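You operate a simulated robot arm through the tools that you are given. There is no shell and no other tool. Be economical: measure what you need, move in short steps, check, and stop when the job is done.

You run a simulated robot arm. Do the job below in one go: nothing can be reset, and whatever is moved stays where it is left.

TASK
Stack the bottle marked "S9" from the bench top above the pads drawer on top of the bottle that says "R-7". Put the pale blue vial on the bench at the vial reader away on the bench top beside the near oven. Take the medium red vial on the bench top with the keyboard and put it away on the bench top beside the near oven. Take the big beaker from the bench top with the keyboard and leave it on top of the brown box. Take the yellow chock from the bench top beside the beige pump and put it in the tray on the tall analyser. Count the clean liner cups on the bench top beside the far oven, then put as many of the pipette stands from the bench top beside the far oven on the bench top with the keyboard. Put the mouse on the bench top beside the far oven away on the bench top with the keyboard. Take the steel cone on the bench top beside the near oven and put it away on the black mat. Fetch the pad from the bench top beside the near oven and set it on the top of the near oven. Put the pink cartridge from the shelf under the gas panel on the top of the beige pump. Any order will do. Set down upright: pale blue vial, medium red vial, big beaker, pipette stand, steel cone.
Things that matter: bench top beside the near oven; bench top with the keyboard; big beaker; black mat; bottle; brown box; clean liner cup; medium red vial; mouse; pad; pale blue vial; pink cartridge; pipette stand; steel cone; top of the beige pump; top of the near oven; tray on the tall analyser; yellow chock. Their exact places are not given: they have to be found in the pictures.

Only the result counts: the job must be done as asked and must still hold three seconds after the hand-in. Knocking over, shifting, dropping, spilling or breaking anything else fails it.

THE ROBOT
A 6-joint arm with a two-finger gripper on a trunk, on a base that drives. Base frame: it is fixed to the floor where the robot stands at the start and does not move with it; the origin is under the middle of the robot, x ahead of it, y to its left, z up. Units: m, degrees, N and s.
With the tool pointing down near the work surface it reaches from about 0.5 to 0.82 m from the robot's upright axis, wherever it stands. Its first joint turns from -166.0 to 166.0 degrees. Places, roughly: bench top beside the near oven [0.7, -5, 0.8]; bench top with the keyboard [-3.5, -4.8, 0.8]; big beaker [-3.75, -5, 0.75]; black mat (16x34 cm) [-3.18, -5.12, 0.76]; bottle [0.75, 0.25, 0.75]; brown box (26x18x5 cm) [-3.6, -5.1, 0.8]; clean liner cup (3x3x6 cm) [0.3, -5.8, 0.8]; medium red vial [-3.25, -4.75, 0.75]; mouse (11x6x4 cm) [0.5, -5.9, 0.8]; pad (6x6x3 cm) [0.6, -4.8, 0.8]; pale blue vial [-3.25, -0.5, 0.75]; pink cartridge (4x4x15 cm) [1.1, -8.4, 0.8]; pipette stand (6x6x8 cm) [0.7, -6, 0.8]; steel cone [0.5, -5, 0.75]; top of the beige pump (18x18 cm) [-3.44, -8.1, 0.96]; top of the near oven (16x12 cm) [0.34, -4.62, 1.24]; tray on the tall analyser [-3.5, -5.8, 1.4]; yellow chock (15x11x7 cm) [-3.6, -7.4, 0.8]. Payload 1.66 kg.
The tool frame sits at the grasp point between the pads (the TCP): z along the fingers, y along the line on which they close. The tips reach 0.016 m beyond it. Largest opening 0.111 m; the body of the gripper starts 0.104 m behind the TCP.
Orientation is that of the tool frame in the base frame, as a unit quaternion [x, y, z, w]. With the fingers straight down and closing along the base's y, the tool's x points along the base's -x, its y along +y and its z along -z.

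THE INTERFACE
- The arm moves only by the tool send_rows. Its argument "increments" is a list of rows, each a list of 3 entries, a list of its own where there are three numbers: the shift along the base's x, y, z in units of 40 mm (1.0 is 40 mm), then the turn, a rotation vector about the base's x, y, z in units of 5 degrees (1.0 is 5 degrees), then the closure, from 0 (fully open) to 1 (shut). In form: [[[x, y, z], [wx, wy, wz], grip], ...]. A call has 1 to 10 rows; each row shifts and turns the commanded pose from where the row before left it. A call with a number of a shift or a turn outside -1 to 1 is refused whole. Rows are played at 5 a second. More than 0.05 m and 8.6 degrees between two rows, or a gripper value outside its range, and nothing of the call is played. A pose out of reach is approached as far as the arm can. The call stops where the force on the tool passes 40 N (or 10 N more than at its start, if that is more) or the arm is blocked; 0.2 s more then pass. Each finger halts on what it meets, pressing with about 32 N; the grip force reading is that of the motor and also rises with nothing between the fingers. The clock runs only during rows and for 0.2 s after the last one: add rows that do not move to give the fingers time. It gives the time, the measured TCP pose, the force on the tool (base axes), the opening and the grip force at its end, in the units of the frame above (readings bear some noise), with the torque about the TCP (base axes, N m) and any sound that the robot's microphone picked up.
- Cameras (640 x 400 px; columns grow to the right, rows downward): "scene" is now at [0.0655, 0.2079, 1.5545]; the picture's right is [0.05, -1.00, 0.00], its down [-0.70, -0.03, -0.71] and it looks along [0.71, 0.03, -0.71] (base axes); focal length 284 px, centre (320, 200). "wrist" rides on the gripper at [0.07, 0.014, -0.143] in the tool frame; the picture's right is [-0.19, 0.98, 0.00], its down [-0.87, -0.17, -0.47] and it looks along [-0.46, -0.09, 0.88] (tool axes); focal length 230 px, centre (320, 200).
- capture(camera): a new picture of that camera. The clock stands still meanwhile.
- lift_body(by): slides the trunk up (or, below 0, down) by that many m; the arm and the scene camera ride with it, the base frame stays. It gives what a move gives, with no picture.
- drive_base(legs): drives the robot by 1 to 6 legs, each [ahead, left, turn to the left] in m, m and degrees, along the robot's own axes; the way and the turn of a leg run together, so that a leg with both is an arc; at most 1.5 m and 180 degrees a leg. The arm and the cameras ride along, it lands a little off, and it stops where it bumps. It gives what a move gives.
- aim_head(pan, tilt): turns the head with the scene camera to pan (to the left, within 120 degrees either way) and tilt (down, from -29 to 69), counted from straight ahead of the robot. It gives what a move gives.
- locate(camera, pixels): for up to 12 pixels [column, row] of the newest picture of that camera ("zoom" is the newest enlarged one), the place [x, y, z] in the base frame of the surface seen there, good to about 0.002 m, but the place of the scene camera against the robot may be out by one fixed shift of up to 0.018 m in any direction. The clock stands still meanwhile.
- inspect(camera, box): a new picture of the part [left, top, right, bottom] of that camera's present view, enlarged. The clock stands still meanwhile.
- hand_in(): hands the job in; it is judged then, once.

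Keep the steps short. Do not move on a guess: measure, check each grasp and each placing, and mend mistakes. In all there are 364 turns and 298 pictures (those below and enlarged ones count). Leave the gripper open and the arm clear of the work at the hand-in unless told otherwise, and finish with a single line.

The tools are called after "Call:" as a command line: name --argument value ..., lists and objects as JSON in quotes. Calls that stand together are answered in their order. send_rows: Moves the arm, as the interface text tells. Its arguments: {"type":"object","properties":{"increments":{"type":"array","items":{"type":"array"}}},"required":["increments"]} The other tools are called the same way: lift_body (by) slides the trunk up or down; drive_base (legs) drives the base; aim_head (pan, tilt) turns the head that bears the scene camera; capture (camera) takes a picture; locate (camera, pixels) gives the place of the surface under pixels of a picture; inspect (camera, box) takes an enlarged picture of a part of a camera's view; hand_in () hands the job in.

At the start:

```text
clock: 0.0
tool_pos: [0.4236, 0.1447, 1.1872]
ee_rot: [0.0, 1.0, 0.0, 0.0]
force: [0.1, -0.5, 0.1]
torque: [0.0, -0.02, 0.02]
finger_gap: 0.1108
finger_force: 0.1
trunk travel left (down, up): [-0.15, 0.44]
robot x, y, heading: [0.0008, -0.0031, -0.0]
head pan, tilt: [2.7, 44.9]
```

scene: 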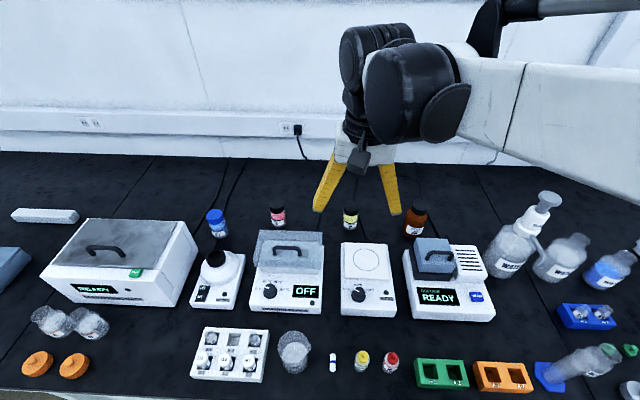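
wrist: 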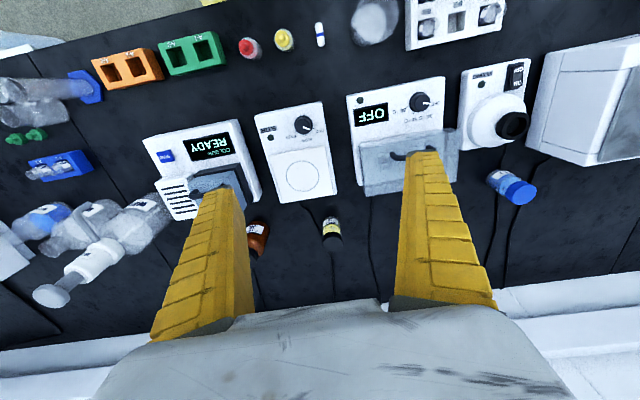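

I see four small bottles at the back of the bench: blue (215,222), pink (278,215), yellow (350,217) and brown (415,220). I'll enlarge them to read the labels.

Call:
inspect --camera "scene" --box '[190, 190, 450, 320]'

Call:
locate --camera "scene" --pixels '[[215, 212], [278, 208], [351, 208], [415, 208], [330, 215], [100, 250], [290, 240]]'

```text
2.46 times, centred on (320, 255) of scene
```

zoom: 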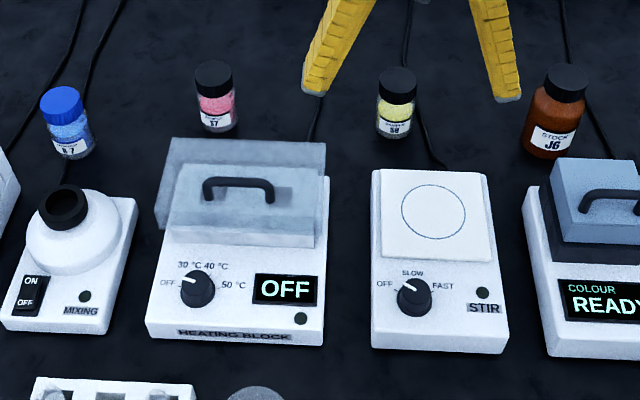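

```text
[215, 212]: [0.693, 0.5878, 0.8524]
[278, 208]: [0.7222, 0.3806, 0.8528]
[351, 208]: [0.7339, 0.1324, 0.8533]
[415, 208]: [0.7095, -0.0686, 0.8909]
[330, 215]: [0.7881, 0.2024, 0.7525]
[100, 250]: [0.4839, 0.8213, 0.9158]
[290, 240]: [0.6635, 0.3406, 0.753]
```

The blue one looks like R-7. I'll enlarge the pink and yellow labels further.

Call:
inspect --camera "scene" --box '[336, 200, 368, 220]'

Call:
inspect --camera "scene" --box '[200, 205, 240, 230]'

Call:
inspect --camera "scene" --box '[262, 205, 294, 225]'

```text
16.00 times, centred on (352, 210) of scene
```

zoom: 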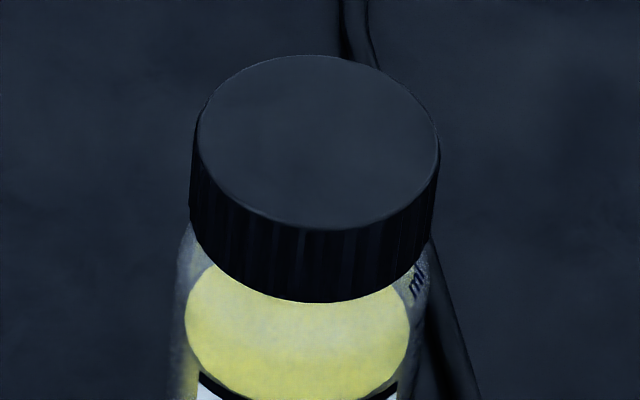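

```text
16.00 times, centred on (220, 218) of scene
```

zoom: 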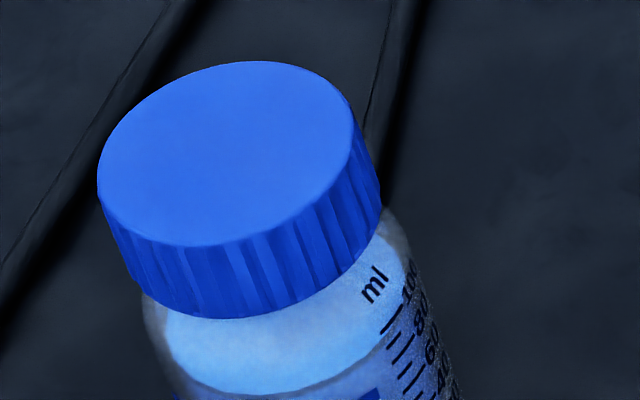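

```text
16.00 times, centred on (278, 215) of scene
```

zoom: 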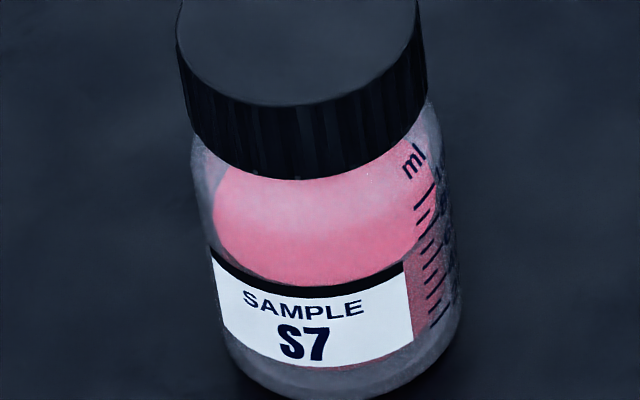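

The pink one is S7. I'll zoom a little lower on the yellow and blue bottles.

Call:
inspect --camera "scene" --box '[336, 208, 368, 232]'

Call:
inspect --camera "scene" --box '[200, 214, 240, 246]'

```text
16.00 times, centred on (352, 220) of scene
```

zoom: 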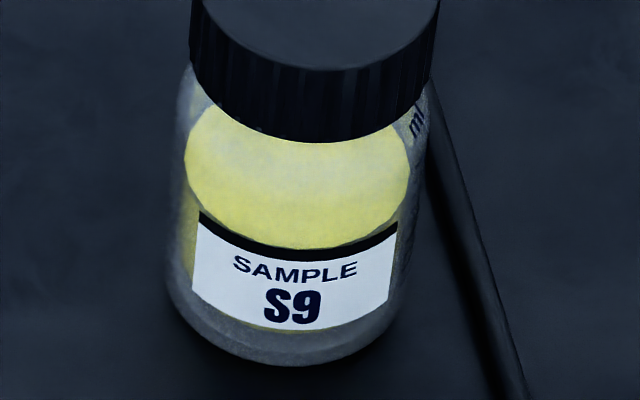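

```text
12.50 times, centred on (220, 230) of scene
```

zoom: 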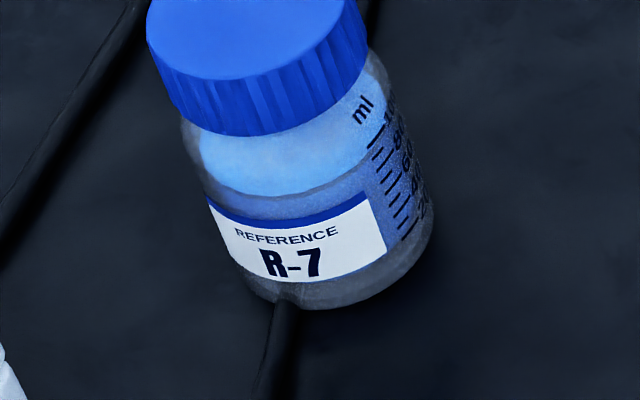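

The yellow bottle is S9 and the blue one is R-7. Next I'll enlarge the wrist view around both, because that camera has no fixed shift.

Call:
inspect --camera "wrist" --box '[230, 150, 550, 350]'

Call:
locate --camera "scene" --pixels '[[352, 206], [214.7, 214.7], [278, 209]]'

```text
2.00 times, centred on (390, 250) of wrist
```

zoom: 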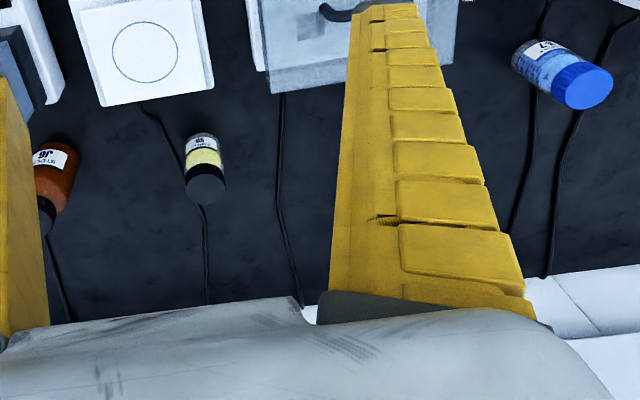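

```text
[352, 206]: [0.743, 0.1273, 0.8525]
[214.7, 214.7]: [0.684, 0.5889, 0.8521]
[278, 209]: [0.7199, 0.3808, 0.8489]
```

Call:
locate --camera "zoom" --pixels '[[205, 189], [189, 192], [223, 189], [586, 88], [566, 92], [610, 84], [205, 200], [206, 178]]'

Call:
locate --camera "scene" --pixels '[[345, 206], [359, 206], [352, 203.5], [352, 210], [207.5, 214.7], [222, 213]]'

```text
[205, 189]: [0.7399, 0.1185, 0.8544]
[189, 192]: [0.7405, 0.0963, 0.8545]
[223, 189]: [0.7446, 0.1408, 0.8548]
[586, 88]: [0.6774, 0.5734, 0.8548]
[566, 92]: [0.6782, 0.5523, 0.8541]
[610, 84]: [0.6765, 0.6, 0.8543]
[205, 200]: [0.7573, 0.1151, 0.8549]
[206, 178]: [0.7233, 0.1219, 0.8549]
```

```text
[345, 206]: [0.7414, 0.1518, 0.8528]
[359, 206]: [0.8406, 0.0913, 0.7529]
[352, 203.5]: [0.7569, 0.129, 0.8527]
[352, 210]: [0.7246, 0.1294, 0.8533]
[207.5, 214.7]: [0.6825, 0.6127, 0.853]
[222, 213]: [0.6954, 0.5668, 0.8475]
```

S9's cap centre is at about (0.740, 0.118, top 0.8545) and R-7's at (0.677, 0.575, top 0.8545). The scene camera is off by about (+0.004, +0.011, -0.002). R-7 is out of reach from here, so I'll drive 0.3 m to the left.

Call:
drive_base --legs '[[0, 0.3, 0]]'

Call:
capture --camera "wrist"

```text
clock: 2.0
tool_pos: [0.419, 0.4157, 1.1873]
ee_rot: [0.002, 1.0, 0.0, 0.0]
force: [-0.3, -0.4, -0.4]
torque: [0.04, 0.02, -0.02]
finger_gap: 0.1111
finger_force: 0.1
trunk travel left (down, up): [-0.15, 0.44]
robot x, y, heading: [-0.0046, 0.2737, -0.5]
head pan, tilt: [2.7, 44.9]
stopped in leg 1: the robot was blocked; the commanded pose is now the measured one
```

```text
288 pictures are left
```

wrist: 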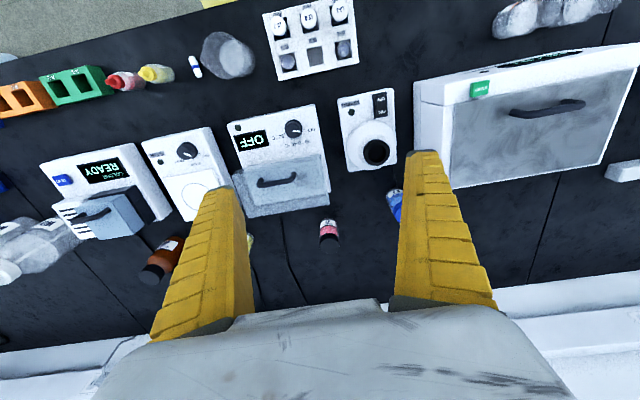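

It was blocked after 0.27 m. I'll look to the left to see what stopped it.

Call:
aim_head --pan 85 --tilt 50

Call:
capture --camera "scene"

```text
clock: 3.5
tool_pos: [0.4197, 0.4158, 1.1874]
ee_rot: [0.003, 1.0, 0.001, 0.0]
force: [0.2, -0.4, 0.9]
torque: [-0.03, -0.04, 0.04]
finger_gap: 0.1108
finger_force: 0.1
trunk travel left (down, up): [-0.15, 0.44]
robot x, y, heading: [-0.007, 0.2744, -0.2]
head pan, tilt: [85.0, 50.0]
```

```text
287 pictures are left
```

scene: 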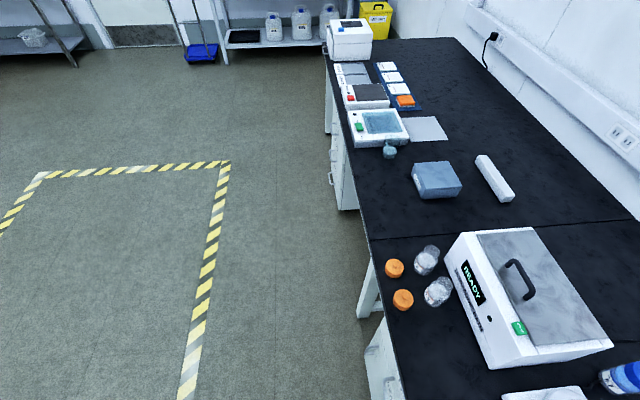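

There's nothing loose on the floor, so it was probably the bench front. This spot reaches both bottles. I'll move over S9 at z≈1.05.

Call:
send_rows --increments '[[[0.8, -0.743, -0.3], [0, 0, 0], 0], [[0.8, -0.743, -0.3], [0, 0, 0], 0], [[0.8, -0.743, -0.3], [0, 0, 0], 0], [[0.8, -0.743, -0.3], [0, 0, 0], 0], [[0.8, -0.743, -0.3], [0, 0, 0], 0], [[0.8, -0.743, -0.3], [0, 0, 0], 0], [[0.8, -0.743, -0.3], [0, 0, 0], 0], [[0.8, -0.743, -0.3], [0, 0, 0], 0], [[0.8, -0.743, -0.3], [0, 0, 0], 0], [[0.8, -0.743, -0.3], [0, 0, 0], 0]]'

Call:
capture --camera "wrist"

```text
clock: 5.7
tool_pos: [0.7384, 0.1185, 1.0658]
ee_rot: [0.003, 1.0, 0.0, 0.0]
force: [-0.4, 0.2, 0.1]
torque: [0.01, 0.03, 0.04]
finger_gap: 0.1111
finger_force: 0.0
trunk travel left (down, up): [-0.15, 0.44]
robot x, y, heading: [-0.0038, 0.2722, -0.5]
head pan, tilt: [85.0, 50.0]
```

```text
286 pictures are left
```

wrist: 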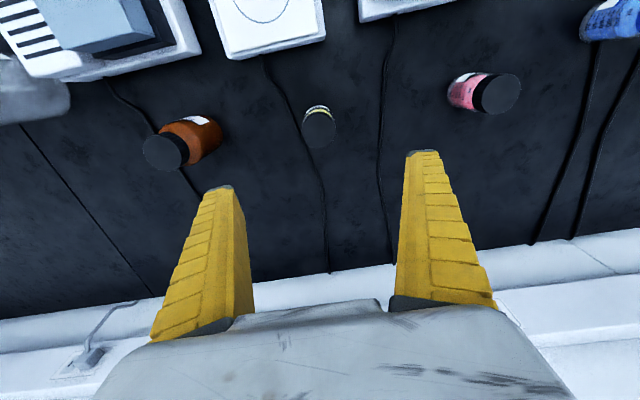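

Call:
locate --camera "wrist" --pixels '[[304, 128], [333, 128], [319, 112], [319, 146], [319, 128], [592, 20]]'

```text
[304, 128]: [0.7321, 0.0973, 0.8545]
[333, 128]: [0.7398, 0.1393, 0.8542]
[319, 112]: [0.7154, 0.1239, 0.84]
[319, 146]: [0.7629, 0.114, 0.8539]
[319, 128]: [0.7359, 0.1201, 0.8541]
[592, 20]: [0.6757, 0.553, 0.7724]
```

S9's centre is at (0.7395, 0.118). I'll go straight down to z≈0.815 and close.

Call:
send_rows --increments '[[[0.03, 0, -1], [0, 0, 0], 0], [[0, 0, -1], [0, 0, 0], 0], [[0, 0, -1], [0, 0, 0], 0], [[0, 0, -1], [0, 0, 0], 0], [[0, 0, -1], [0, 0, 0], 0], [[0, 0, -1], [0, 0, 0], 0], [[0, 0, -0.25], [0, 0, 0], 0], [[0, 0, 0], [0, 0, 0], 1], [[0, 0, 0], [0, 0, 0], 1], [[0, 0, 0], [0, 0, 0], 1]]'

```text
clock: 7.9
tool_pos: [0.7396, 0.1205, 0.8164]
ee_rot: [0.002, 1.0, 0.0, 0.0]
force: [-0.3, 1.1, 0.9]
torque: [0.06, -0.04, 0.02]
finger_gap: 0.0509
finger_force: 32.3
trunk travel left (down, up): [-0.15, 0.44]
robot x, y, heading: [-0.0048, 0.274, -0.2]
head pan, tilt: [85.0, 50.0]
```

I hold S9 (gap 0.051). I'll lift it and carry it towards R-7, stopping short to measure R-7's cap.

Call:
send_rows --increments '[[[0, 0, 0.95], [0, 0, 0], 1], [[0, 0, 0.95], [0, 0, 0], 1], [[0, 0, 0.95], [0, 0, 0], 1], [[0, 0, 0.95], [0, 0, 0], 1], [[0, 0, 0.95], [0, 0, 0], 1], [[-0.1, 0.95, 0], [0, 0, 0], 1], [[-0.1, 0.95, 0], [0, 0, 0], 1], [[-0.1, 0.95, 0], [0, 0, 0], 1], [[-0.1, 0.95, 0], [0, 0, 0], 1], [[-0.1, 0.95, 0], [0, 0, 0], 1]]'

Call:
send_rows --increments '[[[-0.15, 0.95, 0], [0, 0, 0], 1], [[-0.15, 0.95, 0], [0, 0, 0], 1], [[-0.15, 0.95, 0], [0, 0, 0], 1], [[-0.15, 0.95, 0], [0, 0, 0], 1], [[-0.15, 0.5, 0], [0, 0, 0], 1]]'

Call:
capture --camera "wrist"

```text
clock: 10.1
tool_pos: [0.72, 0.3089, 1.008]
ee_rot: [0.002, 1.0, 0.0, 0.0]
force: [-0.1, 0.2, 0.7]
torque: [0.03, 0.01, 0.0]
finger_gap: 0.0002
finger_force: 27.9
trunk travel left (down, up): [-0.15, 0.44]
robot x, y, heading: [-0.0039, 0.2731, -0.5]
head pan, tilt: [85.0, 50.0]
```

```text
clock: 11.3
tool_pos: [0.6899, 0.4805, 1.0062]
ee_rot: [0.002, 1.0, 0.0, -0.001]
force: [0.2, -0.4, -0.7]
torque: [0.01, 0.02, 0.01]
finger_gap: 0.0
finger_force: 28.1
trunk travel left (down, up): [-0.15, 0.44]
robot x, y, heading: [-0.0047, 0.2729, -0.1]
head pan, tilt: [85.0, 50.0]
```

```text
285 pictures are left
```

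wrist: 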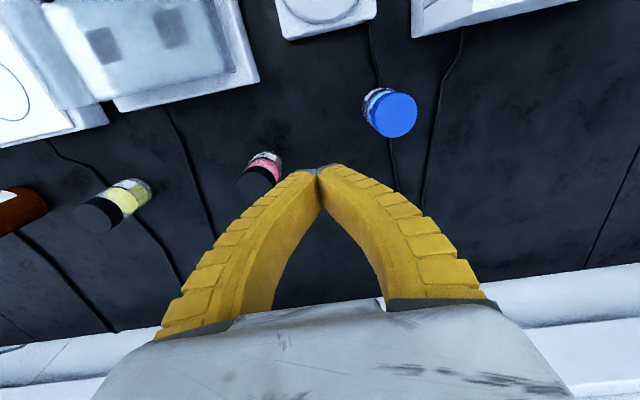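

The gripper came up empty and S9 is still standing. I'll measure where it stands now, and R-7's cap while it's in view.

Call:
inspect --camera "wrist" --box '[60, 80, 460, 330]'

Call:
locate --camera "wrist" --pixels '[[397, 93], [397, 137], [376, 116], [417, 113], [397, 115], [88, 218], [100, 217], [80, 222]]'

```text
1.60 times, centred on (260, 205) of wrist
```

zoom: 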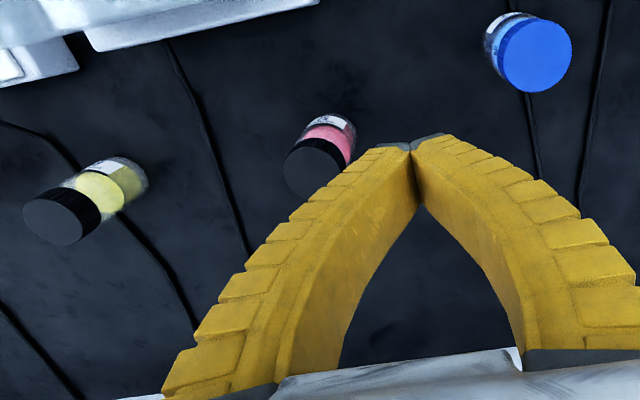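

```text
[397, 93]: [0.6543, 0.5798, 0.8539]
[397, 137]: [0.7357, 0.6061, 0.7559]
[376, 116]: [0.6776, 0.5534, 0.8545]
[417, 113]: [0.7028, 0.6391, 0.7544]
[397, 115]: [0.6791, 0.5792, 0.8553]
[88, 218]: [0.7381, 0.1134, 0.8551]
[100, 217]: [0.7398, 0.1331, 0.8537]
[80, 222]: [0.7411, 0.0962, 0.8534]
```

S9 hasn't moved. The pads probably sat on the tapered shoulder, so I'll go back and grip lower, then lift slowly.

Call:
send_rows --increments '[[[0.124, -0.906, 0], [0, 0, 0], 0], [[0.124, -0.906, 0], [0, 0, 0], 0], [[0.124, -0.906, 0], [0, 0, 0], 0], [[0.124, -0.906, 0], [0, 0, 0], 0], [[0.124, -0.906, 0], [0, 0, 0], 0], [[0.124, -0.906, 0], [0, 0, 0], 0], [[0.124, -0.906, 0], [0, 0, 0], 0], [[0.124, -0.906, 0], [0, 0, 0], 0], [[0.124, -0.906, 0], [0, 0, 0], 0], [[0.124, -0.906, 0], [0, 0, 0], 0]]'

Call:
send_rows --increments '[[[0, 0, -1], [0, 0, 0], 0], [[0, 0, -1], [0, 0, 0], 0], [[0, 0, -1], [0, 0, 0], 0], [[0, 0, -1], [0, 0, 0], 0], [[0, 0, -1], [0, 0, 0], 0], [[0, 0, -0.4], [0, 0, 0], 0], [[0, 0, 0], [0, 0, 0], 1], [[0, 0, 0], [0, 0, 0], 1], [[0, 0, 0], [0, 0, 0], 1], [[0, 0, 0], [0, 0, 0], 1]]'

Call:
send_rows --increments '[[[0, 0, 0.1], [0, 0, 0], 1], [[0, 0, 0.2], [0, 0, 0], 1], [[0, 0, 0.2], [0, 0, 0], 1], [[0, 0, 0], [0, 0, 0], 1]]'

```text
clock: 13.5
tool_pos: [0.7416, 0.1203, 1.0068]
ee_rot: [0.002, 1.0, 0.0, 0.001]
force: [0.0, -0.2, -0.5]
torque: [0.02, -0.03, -0.02]
finger_gap: 0.111
finger_force: 0.0
trunk travel left (down, up): [-0.15, 0.44]
robot x, y, heading: [-0.0064, 0.2695, -0.3]
head pan, tilt: [85.0, 50.0]
```

```text
clock: 15.7
tool_pos: [0.7391, 0.1188, 0.7897]
ee_rot: [0.003, 1.0, 0.0, 0.0]
force: [1.1, 0.1, 2.7]
torque: [0.0, -0.18, 0.01]
finger_gap: 0.0504
finger_force: 31.9
trunk travel left (down, up): [-0.15, 0.44]
robot x, y, heading: [-0.0056, 0.2732, -0.4]
head pan, tilt: [85.0, 50.0]
```

```text
clock: 16.7
tool_pos: [0.7414, 0.1187, 0.8106]
ee_rot: [0.003, 1.0, 0.0, 0.001]
force: [-0.6, 0.3, -1.1]
torque: [-0.01, -0.03, -0.02]
finger_gap: 0.0501
finger_force: 31.8
trunk travel left (down, up): [-0.15, 0.44]
robot x, y, heading: [-0.0052, 0.2763, -0.2]
head pan, tilt: [85.0, 50.0]
```

Call:
capture --camera "wrist"

Call:
aim_head --pan 0 --tilt 45

Call:
capture --camera "scene"

```text
283 pictures are left
```

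wrist: 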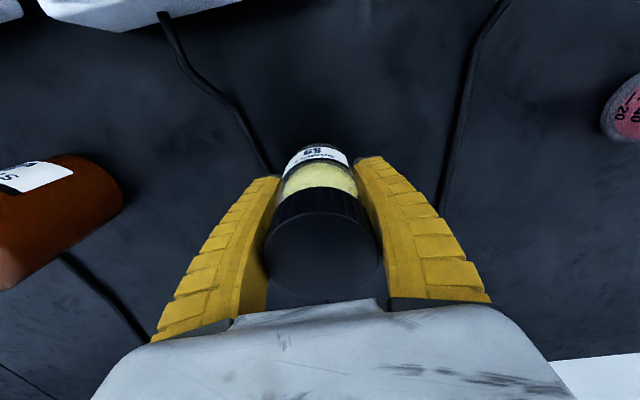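

```text
clock: 18.3
tool_pos: [0.7405, 0.12, 0.8112]
ee_rot: [0.002, 1.0, 0.0, 0.0]
force: [-0.2, 0.9, -1.9]
torque: [0.0, -0.04, -0.03]
finger_gap: 0.0497
finger_force: 32.4
trunk travel left (down, up): [-0.15, 0.44]
robot x, y, heading: [-0.005, 0.2741, -0.1]
head pan, tilt: [0.0, 45.0]
```

```text
282 pictures are left
```

scene: 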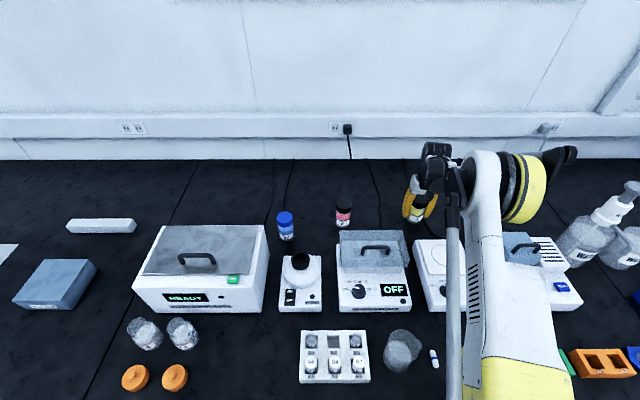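

Call:
locate --camera "wrist" --pixels '[[322, 255], [322, 280], [275, 255], [375, 252]]'

Call:
send_rows --increments '[[[0, 0, 0.3], [0, 0, 0], 1], [[0, 0, 0.5], [0, 0, 0], 1], [[0, 0, 0.5], [0, 0, 0], 1], [[0, 0, 0.5], [0, 0, 0], 1], [[0, 0, 0.5], [0, 0, 0], 1], [[0, 0, 0.5], [0, 0, 0], 1], [[0, 0, 0.5], [0, 0, 0], 1], [[0, 0, 0.5], [0, 0, 0], 1], [[0, 0, 0.5], [0, 0, 0], 1], [[0, 0, 0.5], [0, 0, 0], 1]]'

Call:
capture --camera "wrist"

```text
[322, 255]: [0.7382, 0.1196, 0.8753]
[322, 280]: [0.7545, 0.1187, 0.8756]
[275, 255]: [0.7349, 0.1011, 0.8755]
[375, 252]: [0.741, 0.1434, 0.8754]
```

```text
clock: 20.5
tool_pos: [0.7411, 0.1182, 1.0032]
ee_rot: [0.003, 1.0, 0.0, -0.001]
force: [-0.3, -0.5, -1.9]
torque: [0.0, -0.03, 0.03]
finger_gap: 0.0501
finger_force: 31.9
trunk travel left (down, up): [-0.15, 0.44]
robot x, y, heading: [-0.0066, 0.2754, -0.3]
head pan, tilt: [0.0, 45.0]
```

```text
281 pictures are left
```

wrist: 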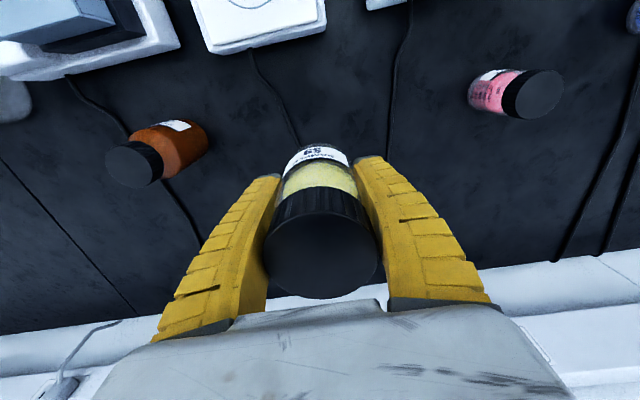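

S9 is held firmly now, its base 0.038 below the TCP. I'll carry it over R-7 at (0.677, 0.577).

Call:
send_rows --increments '[[[-0.05, 0.4, 0], [0, 0, 0], 1], [[-0.112, 0.8, 0], [0, 0, 0], 1], [[-0.112, 0.8, 0], [0, 0, 0], 1], [[-0.112, 0.8, 0], [0, 0, 0], 1], [[-0.112, 0.8, 0], [0, 0, 0], 1], [[-0.112, 0.8, 0], [0, 0, 0], 1], [[-0.112, 0.8, 0], [0, 0, 0], 1], [[-0.112, 0.8, 0], [0, 0, 0], 1], [[-0.112, 0.8, 0], [0, 0, 0], 1], [[-0.112, 0.8, 0], [0, 0, 0], 1]]'

Call:
send_rows --increments '[[[-0.112, 0.8, 0], [0, 0, 0], 1], [[-0.112, 0.8, 0], [0, 0, 0], 1], [[-0.112, 0.8, 0], [0, 0, 0], 1], [[-0.112, 0.8, 0], [0, 0, 0], 1], [[-0.1, 0.645, 0], [0, 0, 0], 1], [[0, 0, -0.5], [0, 0, 0], 1], [[0, 0, -0.5], [0, 0, 0], 1], [[0, 0, -0.5], [0, 0, 0], 1], [[0, 0, 0], [0, 0, 0], 1]]'

Call:
capture --camera "wrist"

Call:
capture --camera "scene"

```text
clock: 22.7
tool_pos: [0.6982, 0.4255, 1.0021]
ee_rot: [0.003, 1.0, 0.0, 0.0]
force: [0.9, -0.1, -2.5]
torque: [-0.03, 0.01, -0.01]
finger_gap: 0.0499
finger_force: 31.9
trunk travel left (down, up): [-0.15, 0.44]
robot x, y, heading: [-0.0065, 0.2736, -0.4]
head pan, tilt: [0.0, 45.0]
```

```text
clock: 24.7
tool_pos: [0.6774, 0.5778, 0.9434]
ee_rot: [0.002, 1.0, 0.0, 0.0]
force: [-1.4, 0.0, -1.3]
torque: [0.02, 0.03, 0.01]
finger_gap: 0.0503
finger_force: 31.9
trunk travel left (down, up): [-0.15, 0.44]
robot x, y, heading: [-0.0063, 0.2739, -0.2]
head pan, tilt: [0.0, 45.0]
```

```text
280 pictures are left
```

wrist: 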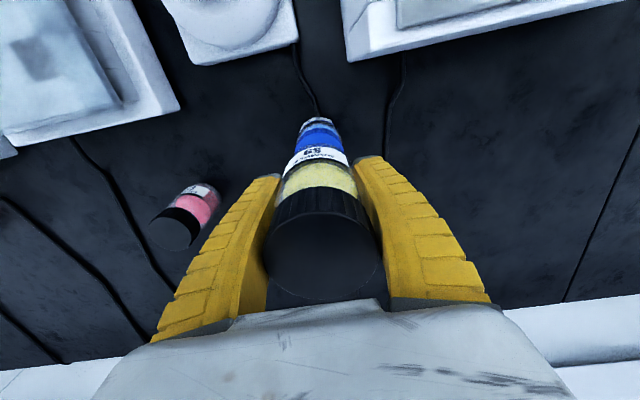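

```text
279 pictures are left
```

scene: 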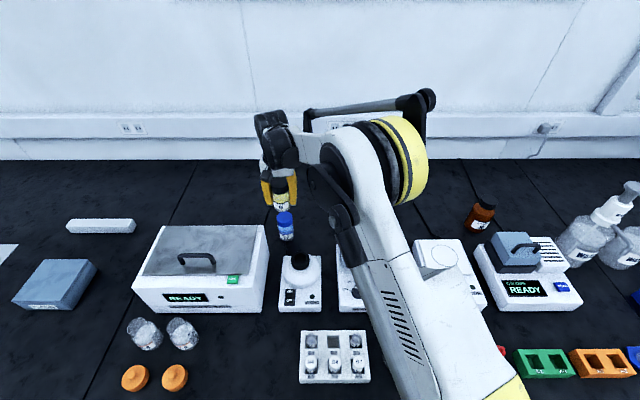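

It's aligned. I'll lower to just above contact (TCP 0.896).

Call:
send_rows --increments '[[[0, 0, -0.4], [0, 0, 0], 1], [[0, 0, -0.4], [0, 0, 0], 1], [[0, 0, -0.3], [0, 0, 0], 1], [[0, 0, -0.1], [0, 0, 0], 1], [[0, 0, 0], [0, 0, 0], 1]]'

Call:
inspect --camera "scene" --box '[240, 150, 340, 250]'

```text
clock: 25.9
tool_pos: [0.6756, 0.5777, 0.895]
ee_rot: [0.003, 1.0, 0.001, 0.0]
force: [-0.4, 0.2, -2.2]
torque: [0.0, -0.01, 0.02]
finger_gap: 0.0502
finger_force: 31.7
trunk travel left (down, up): [-0.15, 0.44]
robot x, y, heading: [-0.0072, 0.2706, 0.0]
head pan, tilt: [0.0, 45.0]
```

```text
4.00 times, centred on (290, 200) of scene
```

zoom: 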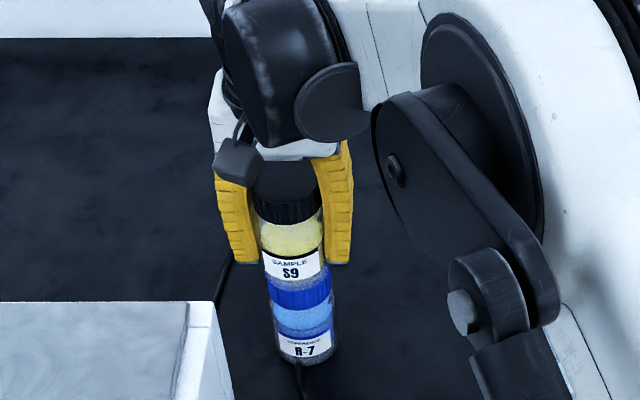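

Aligned and nearly touching. I'll go down in 1 mm steps to feel contact.

Call:
send_rows --increments '[[[0, 0, -0.025], [0, 0, 0], 1], [[0, 0, -0.025], [0, 0, 0], 1], [[0, 0, 0], [0, 0, 0], 1]]'

Call:
send_rows --increments '[[[0, 0, -0.025], [0, 0, 0], 1], [[0, 0, -0.025], [0, 0, 0], 1], [[0, 0, 0], [0, 0, 0], 1]]'

```text
clock: 26.7
tool_pos: [0.676, 0.5761, 0.892]
ee_rot: [0.003, 1.0, 0.0, -0.001]
force: [0.2, -0.2, -1.3]
torque: [0.02, 0.03, 0.02]
finger_gap: 0.05
finger_force: 32.0
trunk travel left (down, up): [-0.15, 0.44]
robot x, y, heading: [-0.0049, 0.2779, -0.3]
head pan, tilt: [0.0, 45.0]
```

```text
clock: 27.5
tool_pos: [0.6748, 0.5776, 0.8896]
ee_rot: [0.002, 1.0, 0.0, 0.0]
force: [-0.1, -0.3, -2.1]
torque: [0.01, 0.03, 0.0]
finger_gap: 0.0501
finger_force: 31.8
trunk travel left (down, up): [-0.15, 0.44]
robot x, y, heading: [-0.0079, 0.2721, -0.4]
head pan, tilt: [0.0, 45.0]
```

Call:
send_rows --increments '[[[0, 0, -0.03], [0, 0, 0], 1], [[0, 0, -0.03], [0, 0, 0], 1], [[0, 0, 0], [0, 0, 0], 1]]'

Call:
inspect --camera "scene" --box '[260, 190, 310, 250]'

```text
clock: 28.3
tool_pos: [0.6755, 0.5768, 0.8892]
ee_rot: [0.003, 1.0, 0.0, 0.001]
force: [4.0, 4.1, 15.7]
torque: [0.09, -0.47, 0.07]
finger_gap: 0.0504
finger_force: 31.8
trunk travel left (down, up): [-0.15, 0.44]
robot x, y, heading: [-0.0063, 0.2727, -0.3]
head pan, tilt: [0.0, 45.0]
```

```text
6.67 times, centred on (285, 220) of scene
```

zoom: 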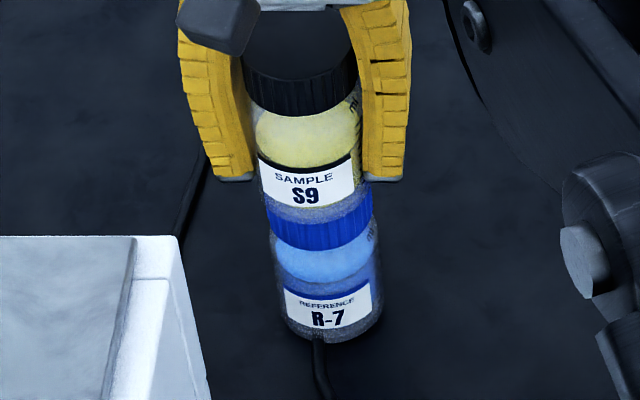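

Contact (16 N). I'll ease up 1 mm, open, and raise.

Call:
send_rows --increments '[[[0, 0, 0.025], [0, 0, 0], 1], [[0, 0, 0], [0, 0, 0], 0.5], [[0, 0, 0], [0, 0, 0], 0.3], [[0, 0, 0], [0, 0, 0], 0], [[0, 0, 0.5], [0, 0, 0], 0], [[0, 0, 1], [0, 0, 0], 0], [[0, 0, 1], [0, 0, 0], 0], [[0, 0, 1], [0, 0, 0], 0], [[0, 0, 1], [0, 0, 0], 0]]'

Call:
inspect --camera "scene" --box '[220, 150, 340, 250]'

```text
clock: 30.3
tool_pos: [0.6765, 0.5758, 1.0693]
ee_rot: [0.002, 1.0, 0.0, 0.0]
force: [0.8, -0.2, 0.1]
torque: [0.0, -0.03, -0.01]
finger_gap: 0.1108
finger_force: 0.1
trunk travel left (down, up): [-0.15, 0.44]
robot x, y, heading: [-0.0066, 0.2721, -0.3]
head pan, tilt: [0.0, 45.0]
```

```text
4.00 times, centred on (280, 200) of scene
```

zoom: 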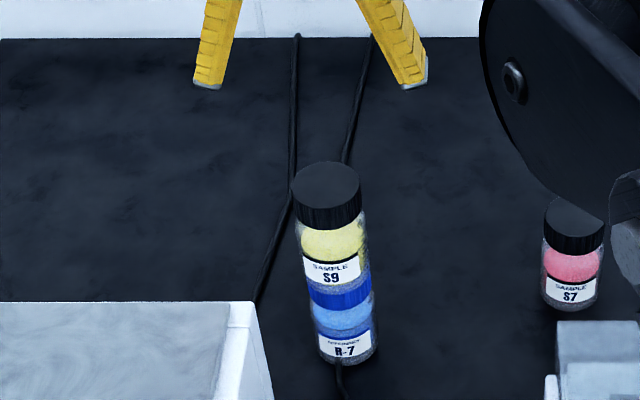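

S9 stands on R-7. I'll retract the arm and look around.

Call:
send_rows --increments '[[[-0.8, -0.55, 0.38], [0, 0, 0], 0], [[-0.8, -0.55, 0.38], [0, 0, 0], 0], [[-0.8, -0.55, 0.38], [0, 0, 0], 0], [[-0.8, -0.55, 0.38], [0, 0, 0], 0], [[-0.8, -0.55, 0.38], [0, 0, 0], 0], [[-0.8, -0.55, 0.38], [0, 0, 0], 0], [[-0.8, -0.55, 0.38], [0, 0, 0], 0], [[-0.8, -0.55, 0.38], [0, 0, 0], 0]]'

Call:
aim_head --pan -110 --tilt 30

Call:
capture --camera "scene"

Call:
aim_head --pan 115 --tilt 30

Call:
capture --camera "scene"

```text
clock: 32.1
tool_pos: [0.4176, 0.4006, 1.1913]
ee_rot: [0.002, 1.0, 0.0, 0.001]
force: [-0.4, -0.3, 0.0]
torque: [0.02, -0.04, 0.0]
finger_gap: 0.1111
finger_force: 0.0
trunk travel left (down, up): [-0.15, 0.44]
robot x, y, heading: [-0.0068, 0.2759, -0.4]
head pan, tilt: [0.0, 45.0]
```

```text
clock: 34.0
tool_pos: [0.4199, 0.4014, 1.1917]
ee_rot: [0.003, 1.0, 0.0, 0.0]
force: [0.5, 1.2, 0.4]
torque: [-0.01, 0.03, 0.0]
finger_gap: 0.111
finger_force: 0.0
trunk travel left (down, up): [-0.15, 0.44]
robot x, y, heading: [-0.0064, 0.272, -0.3]
head pan, tilt: [-110.0, 30.0]
```

```text
275 pictures are left
```

scene: 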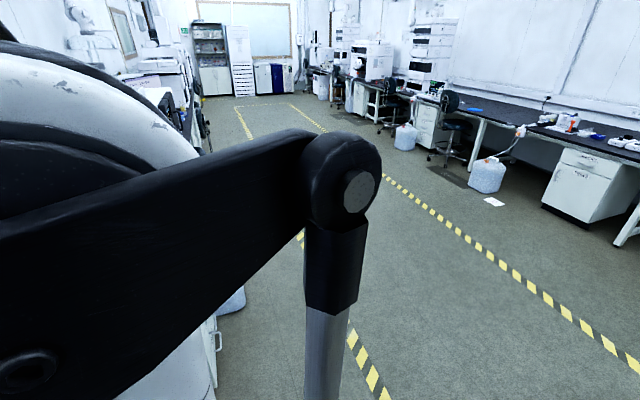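

```text
clock: 37.2
tool_pos: [0.421, 0.4004, 1.1902]
ee_rot: [0.002, 1.0, 0.0, 0.001]
force: [0.4, -0.2, -0.3]
torque: [0.0, 0.0, 0.01]
finger_gap: 0.1109
finger_force: 0.0
trunk travel left (down, up): [-0.15, 0.44]
robot x, y, heading: [-0.0055, 0.275, -0.1]
head pan, tilt: [115.0, 30.0]
```

```text
274 pictures are left
```

scene: 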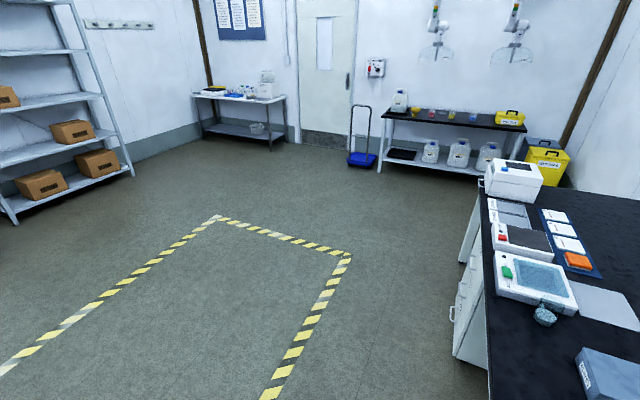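

The aisle lies between the two bench rows. I'll back away 0.9 m, turn to face the west bench, and look.

Call:
drive_base --legs '[[-0.9, 0, 0], [0, 0, 90], [0, 0, 90], [0, 0.77, 0]]'

Call:
aim_head --pan 0 --tilt 25

Call:
capture --camera "scene"

```text
clock: 53.4
tool_pos: [-1.3247, -0.6328, 1.1911]
ee_rot: [1.0, -0.001, 0.0, 0.0]
force: [0.7, 0.1, 0.1]
torque: [0.03, 0.0, -0.01]
finger_gap: 0.1106
finger_force: 0.0
trunk travel left (down, up): [-0.15, 0.44]
robot x, y, heading: [-0.9008, -0.5038, 179.7]
head pan, tilt: [115.0, 30.0]
```

```text
clock: 55.4
tool_pos: [-1.3246, -0.6316, 1.1914]
ee_rot: [1.0, -0.001, 0.0, 0.0]
force: [0.5, 0.2, 0.9]
torque: [-0.02, -0.01, 0.0]
finger_gap: 0.1108
finger_force: 0.1
trunk travel left (down, up): [-0.15, 0.44]
robot x, y, heading: [-0.9015, -0.5019, 180.0]
head pan, tilt: [0.0, 25.0]
```

```text
273 pictures are left
```

scene: 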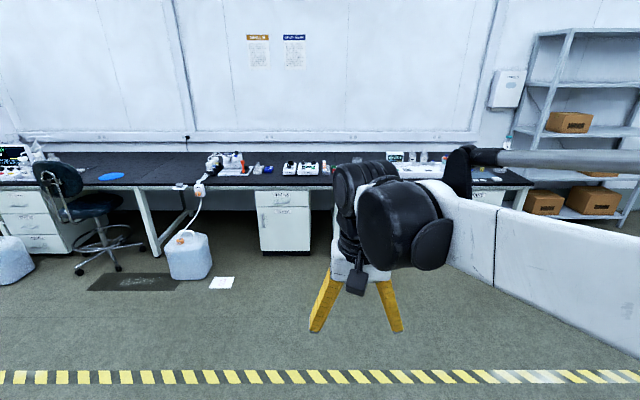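

Call:
locate --camera "scene" --pixels '[[330, 186], [285, 196], [190, 255], [222, 283], [310, 168], [120, 280], [520, 182], [268, 167]]'

Call:
inspect --camera "scene" --box '[170, 130, 450, 220]'

```text
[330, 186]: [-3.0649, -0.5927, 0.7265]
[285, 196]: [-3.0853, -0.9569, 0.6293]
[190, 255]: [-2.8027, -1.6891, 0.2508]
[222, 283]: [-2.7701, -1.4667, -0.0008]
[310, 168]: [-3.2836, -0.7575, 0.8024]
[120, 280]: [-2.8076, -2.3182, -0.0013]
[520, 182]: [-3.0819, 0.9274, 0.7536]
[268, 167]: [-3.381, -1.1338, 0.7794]
```

```text
2.29 times, centred on (310, 175) of scene
```

zoom: 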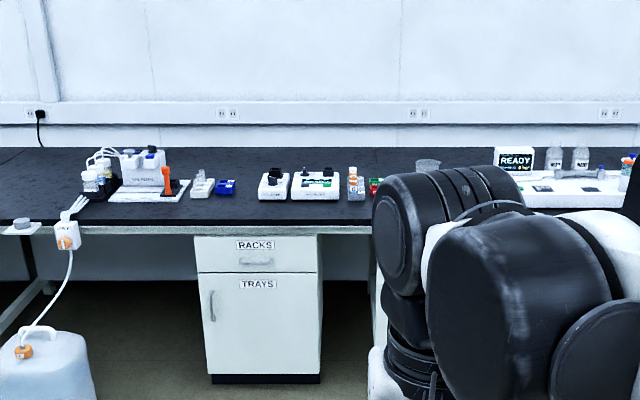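

The bench edge is at x≈-3.06. I'll drive forward to x≈-2.6.

Call:
drive_base --legs '[[0.9, 0, 0], [0.8, 0, 0]]'

Call:
aim_head --pan 0 --tilt 48

Call:
capture --camera "scene"

Call:
capture --camera "wrist"

```text
clock: 63.9
tool_pos: [-3.0108, -0.5919, 1.1912]
ee_rot: [1.0, -0.017, 0.0, 0.001]
force: [0.2, 0.0, 0.2]
torque: [-0.05, -0.03, 0.0]
finger_gap: 0.1112
finger_force: 0.1
trunk travel left (down, up): [-0.15, 0.44]
robot x, y, heading: [-2.582, -0.476, 178.2]
head pan, tilt: [0.0, 25.0]
```

```text
clock: 64.8
tool_pos: [-3.0112, -0.5911, 1.1915]
ee_rot: [1.0, -0.017, 0.0, 0.0]
force: [0.3, 0.2, 0.3]
torque: [-0.01, -0.01, -0.04]
finger_gap: 0.1107
finger_force: 0.0
trunk travel left (down, up): [-0.15, 0.44]
robot x, y, heading: [-2.5826, -0.4761, 177.8]
head pan, tilt: [0.0, 48.0]
```

```text
271 pictures are left
```

scene: 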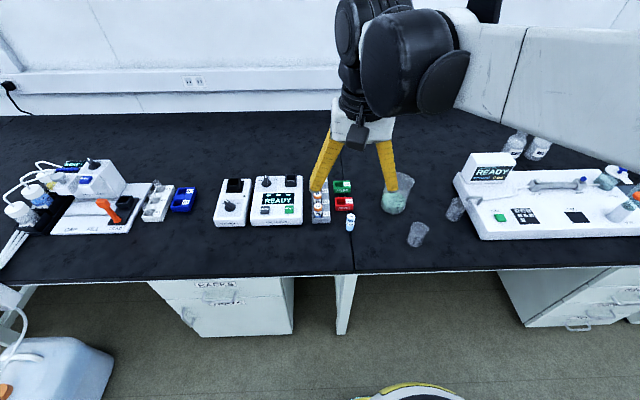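

```text
270 pictures are left
```

wrist: 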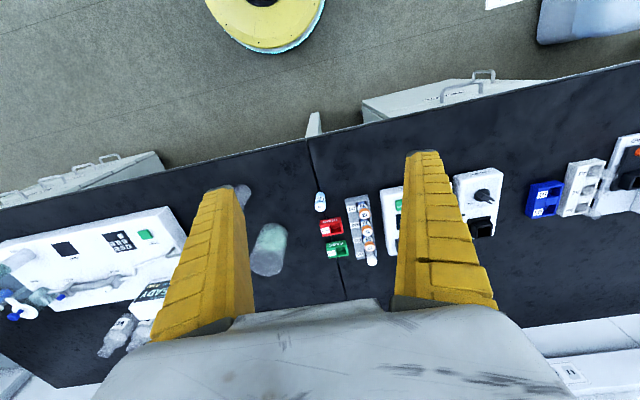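

A small vial stands at scene (350,222) / wrist (321,200). I'll zoom in on it.

Call:
inspect --camera "scene" --box '[300, 165, 420, 245]'

Call:
inspect --camera "wrist" --box '[290, 175, 390, 275]'

```text
5.00 times, centred on (360, 205) of scene
```

zoom: 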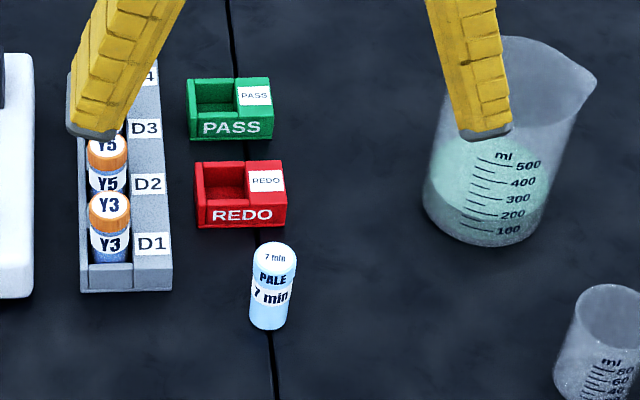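

```text
4.00 times, centred on (340, 225) of wrist
```

zoom: 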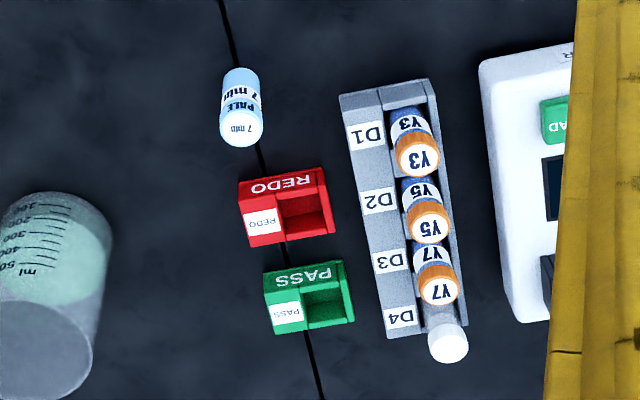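

Call:
locate --camera "zoom" --pixels '[[241, 127], [222, 128], [261, 124], [241, 112], [242, 143], [240, 80], [240, 66]]'

Call:
locate --camera "scene" --pixels '[[350.5, 215.5], [349, 230]]'

```text
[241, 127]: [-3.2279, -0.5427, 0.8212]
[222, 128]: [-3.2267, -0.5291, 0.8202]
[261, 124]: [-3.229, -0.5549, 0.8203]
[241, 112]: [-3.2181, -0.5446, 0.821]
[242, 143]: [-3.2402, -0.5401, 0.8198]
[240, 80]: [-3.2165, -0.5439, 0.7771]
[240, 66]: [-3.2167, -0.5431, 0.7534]
```

```text
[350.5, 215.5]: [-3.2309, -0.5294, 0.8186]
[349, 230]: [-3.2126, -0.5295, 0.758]
```

The vial is at (-3.229, -0.542), top 0.821, 26 mm wide. I'll check the clearance to the REDO box and rack.

Call:
locate --camera "zoom" --pixels '[[238, 182], [325, 168], [338, 96], [428, 80], [245, 190]]'

Call:
send_rows --increments '[[[-0.9, 0.2, -0.6], [0, 0, 0], 0.4], [[-0.9, 0.2, -0.6], [0, 0, 0], 0.4], [[-0.9, 0.2, -0.6], [0, 0, 0], 0.4], [[-0.9, 0.2, -0.6], [0, 0, 0], 0.4], [[-0.9, 0.2, -0.6], [0, 0, 0], 0.4], [[-0.94, 0.2, -0.6], [0, 0, 0], 0.4]]'

Call:
capture --camera "wrist"

```text
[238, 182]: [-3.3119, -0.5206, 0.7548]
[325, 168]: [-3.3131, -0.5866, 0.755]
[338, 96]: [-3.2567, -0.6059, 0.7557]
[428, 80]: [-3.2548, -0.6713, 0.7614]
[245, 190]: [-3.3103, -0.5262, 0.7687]
```

```text
clock: 66.2
tool_pos: [-3.2277, -0.5425, 1.0472]
ee_rot: [1.0, -0.018, -0.001, 0.001]
force: [-0.2, 1.2, -0.3]
torque: [-0.01, -0.01, 0.03]
finger_gap: 0.0684
finger_force: 1.5
trunk travel left (down, up): [-0.15, 0.44]
robot x, y, heading: [-2.5805, -0.4751, 178.0]
head pan, tilt: [0.0, 48.0]
```

```text
267 pictures are left
```

wrist: 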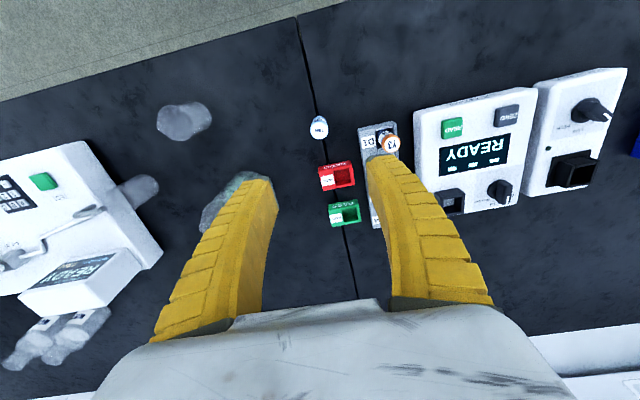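

Call:
locate --camera "wrist" --pixels '[[319, 126], [311, 127], [327, 125], [319, 119], [320, 133]]'

```text
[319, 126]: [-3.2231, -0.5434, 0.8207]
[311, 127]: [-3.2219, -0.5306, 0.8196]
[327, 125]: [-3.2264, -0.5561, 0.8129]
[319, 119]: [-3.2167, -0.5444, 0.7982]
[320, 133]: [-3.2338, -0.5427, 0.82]
```

Aligned. I'll go down to z≈0.79, close, then do a gentle test lift.

Call:
send_rows --increments '[[[0, 0, -1], [0, 0, 0], 0.4], [[0, 0, -1], [0, 0, 0], 0.4], [[0, 0, -1], [0, 0, 0], 0.4], [[0, 0, -1], [0, 0, 0], 0.4], [[0, 0, -1], [0, 0, 0], 0.4], [[0, 0, -1], [0, 0, 0], 0.4], [[0, 0, -0.45], [0, 0, 0], 0.4], [[0, 0, 0], [0, 0, 0], 1], [[0, 0, 0], [0, 0, 0], 1], [[0, 0, 0], [0, 0, 0], 1]]'

Call:
send_rows --increments '[[[0, 0, 0.1], [0, 0, 0], 1], [[0, 0, 0.3], [0, 0, 0], 1], [[0, 0, 0.4], [0, 0, 0], 1], [[0, 0, 0.5], [0, 0, 0], 1], [[0, 0, 0.5], [0, 0, 0], 1], [[0, 0, 0.5], [0, 0, 0], 1], [[0, 0, 0], [0, 0, 0], 1]]'

Call:
capture --camera "wrist"

```text
clock: 68.4
tool_pos: [-3.2283, -0.5443, 0.7879]
ee_rot: [1.0, -0.018, 0.0, 0.001]
force: [0.0, -0.4, 0.3]
torque: [0.0, 0.01, -0.04]
finger_gap: 0.0204
finger_force: 32.2
trunk travel left (down, up): [-0.15, 0.44]
robot x, y, heading: [-2.5816, -0.48, 177.9]
head pan, tilt: [0.0, 48.0]
```

```text
clock: 70.0
tool_pos: [-3.227, -0.5425, 0.8813]
ee_rot: [1.0, -0.018, 0.0, -0.001]
force: [0.6, -0.2, -0.2]
torque: [0.03, -0.03, 0.03]
finger_gap: 0.0196
finger_force: 32.1
trunk travel left (down, up): [-0.15, 0.44]
robot x, y, heading: [-2.5838, -0.4803, 177.9]
head pan, tilt: [0.0, 48.0]
```

```text
266 pictures are left
```

wrist: 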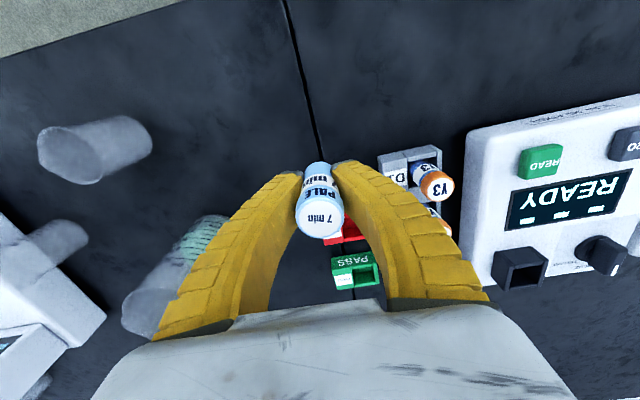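

The vial is held. I'll measure its top to know where its base sits.

Call:
locate --camera "wrist" --pixels '[[320, 217], [299, 220], [340, 215]]'

Call:
send_rows --increments '[[[0, 0, 0.8], [0, 0, 0], 1], [[0.8, 0, 0.8], [0, 0, 0], 1], [[0.8, 0, 0.8], [0, 0, 0], 1], [[0.8, 0, 0.8], [0, 0, 0], 1], [[0.8, 0, 0.8], [0, 0, 0], 1], [[0.8, 0, 0.8], [0, 0, 0], 1], [[0.8, 0, 0.8], [0, 0, 0], 1], [[0.5, 0, 0.8], [0, 0, 0], 1]]'

Call:
aim_head --pan 80 --tilt 25

Call:
capture --camera "scene"

```text
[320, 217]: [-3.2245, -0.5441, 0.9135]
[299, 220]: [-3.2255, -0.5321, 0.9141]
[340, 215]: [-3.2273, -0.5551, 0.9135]
```

```text
clock: 71.8
tool_pos: [-3.0133, -0.5427, 1.137]
ee_rot: [1.0, -0.019, -0.001, 0.0]
force: [-0.6, 0.7, 0.0]
torque: [0.01, -0.02, 0.02]
finger_gap: 0.0196
finger_force: 32.1
trunk travel left (down, up): [-0.15, 0.44]
robot x, y, heading: [-2.5828, -0.4759, 177.7]
head pan, tilt: [0.0, 48.0]
```

```text
clock: 73.3
tool_pos: [-3.0146, -0.5424, 1.1375]
ee_rot: [1.0, -0.017, 0.0, 0.0]
force: [-0.5, 0.4, -0.4]
torque: [0.01, 0.03, -0.02]
finger_gap: 0.0195
finger_force: 32.0
trunk travel left (down, up): [-0.15, 0.44]
robot x, y, heading: [-2.5836, -0.4744, 178.0]
head pan, tilt: [80.0, 25.0]
```

```text
265 pictures are left
```

scene: 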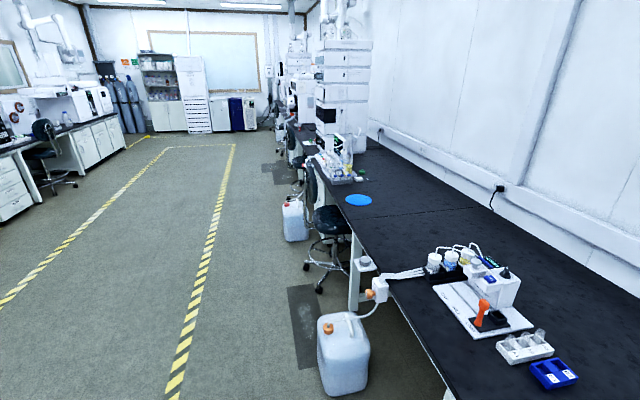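

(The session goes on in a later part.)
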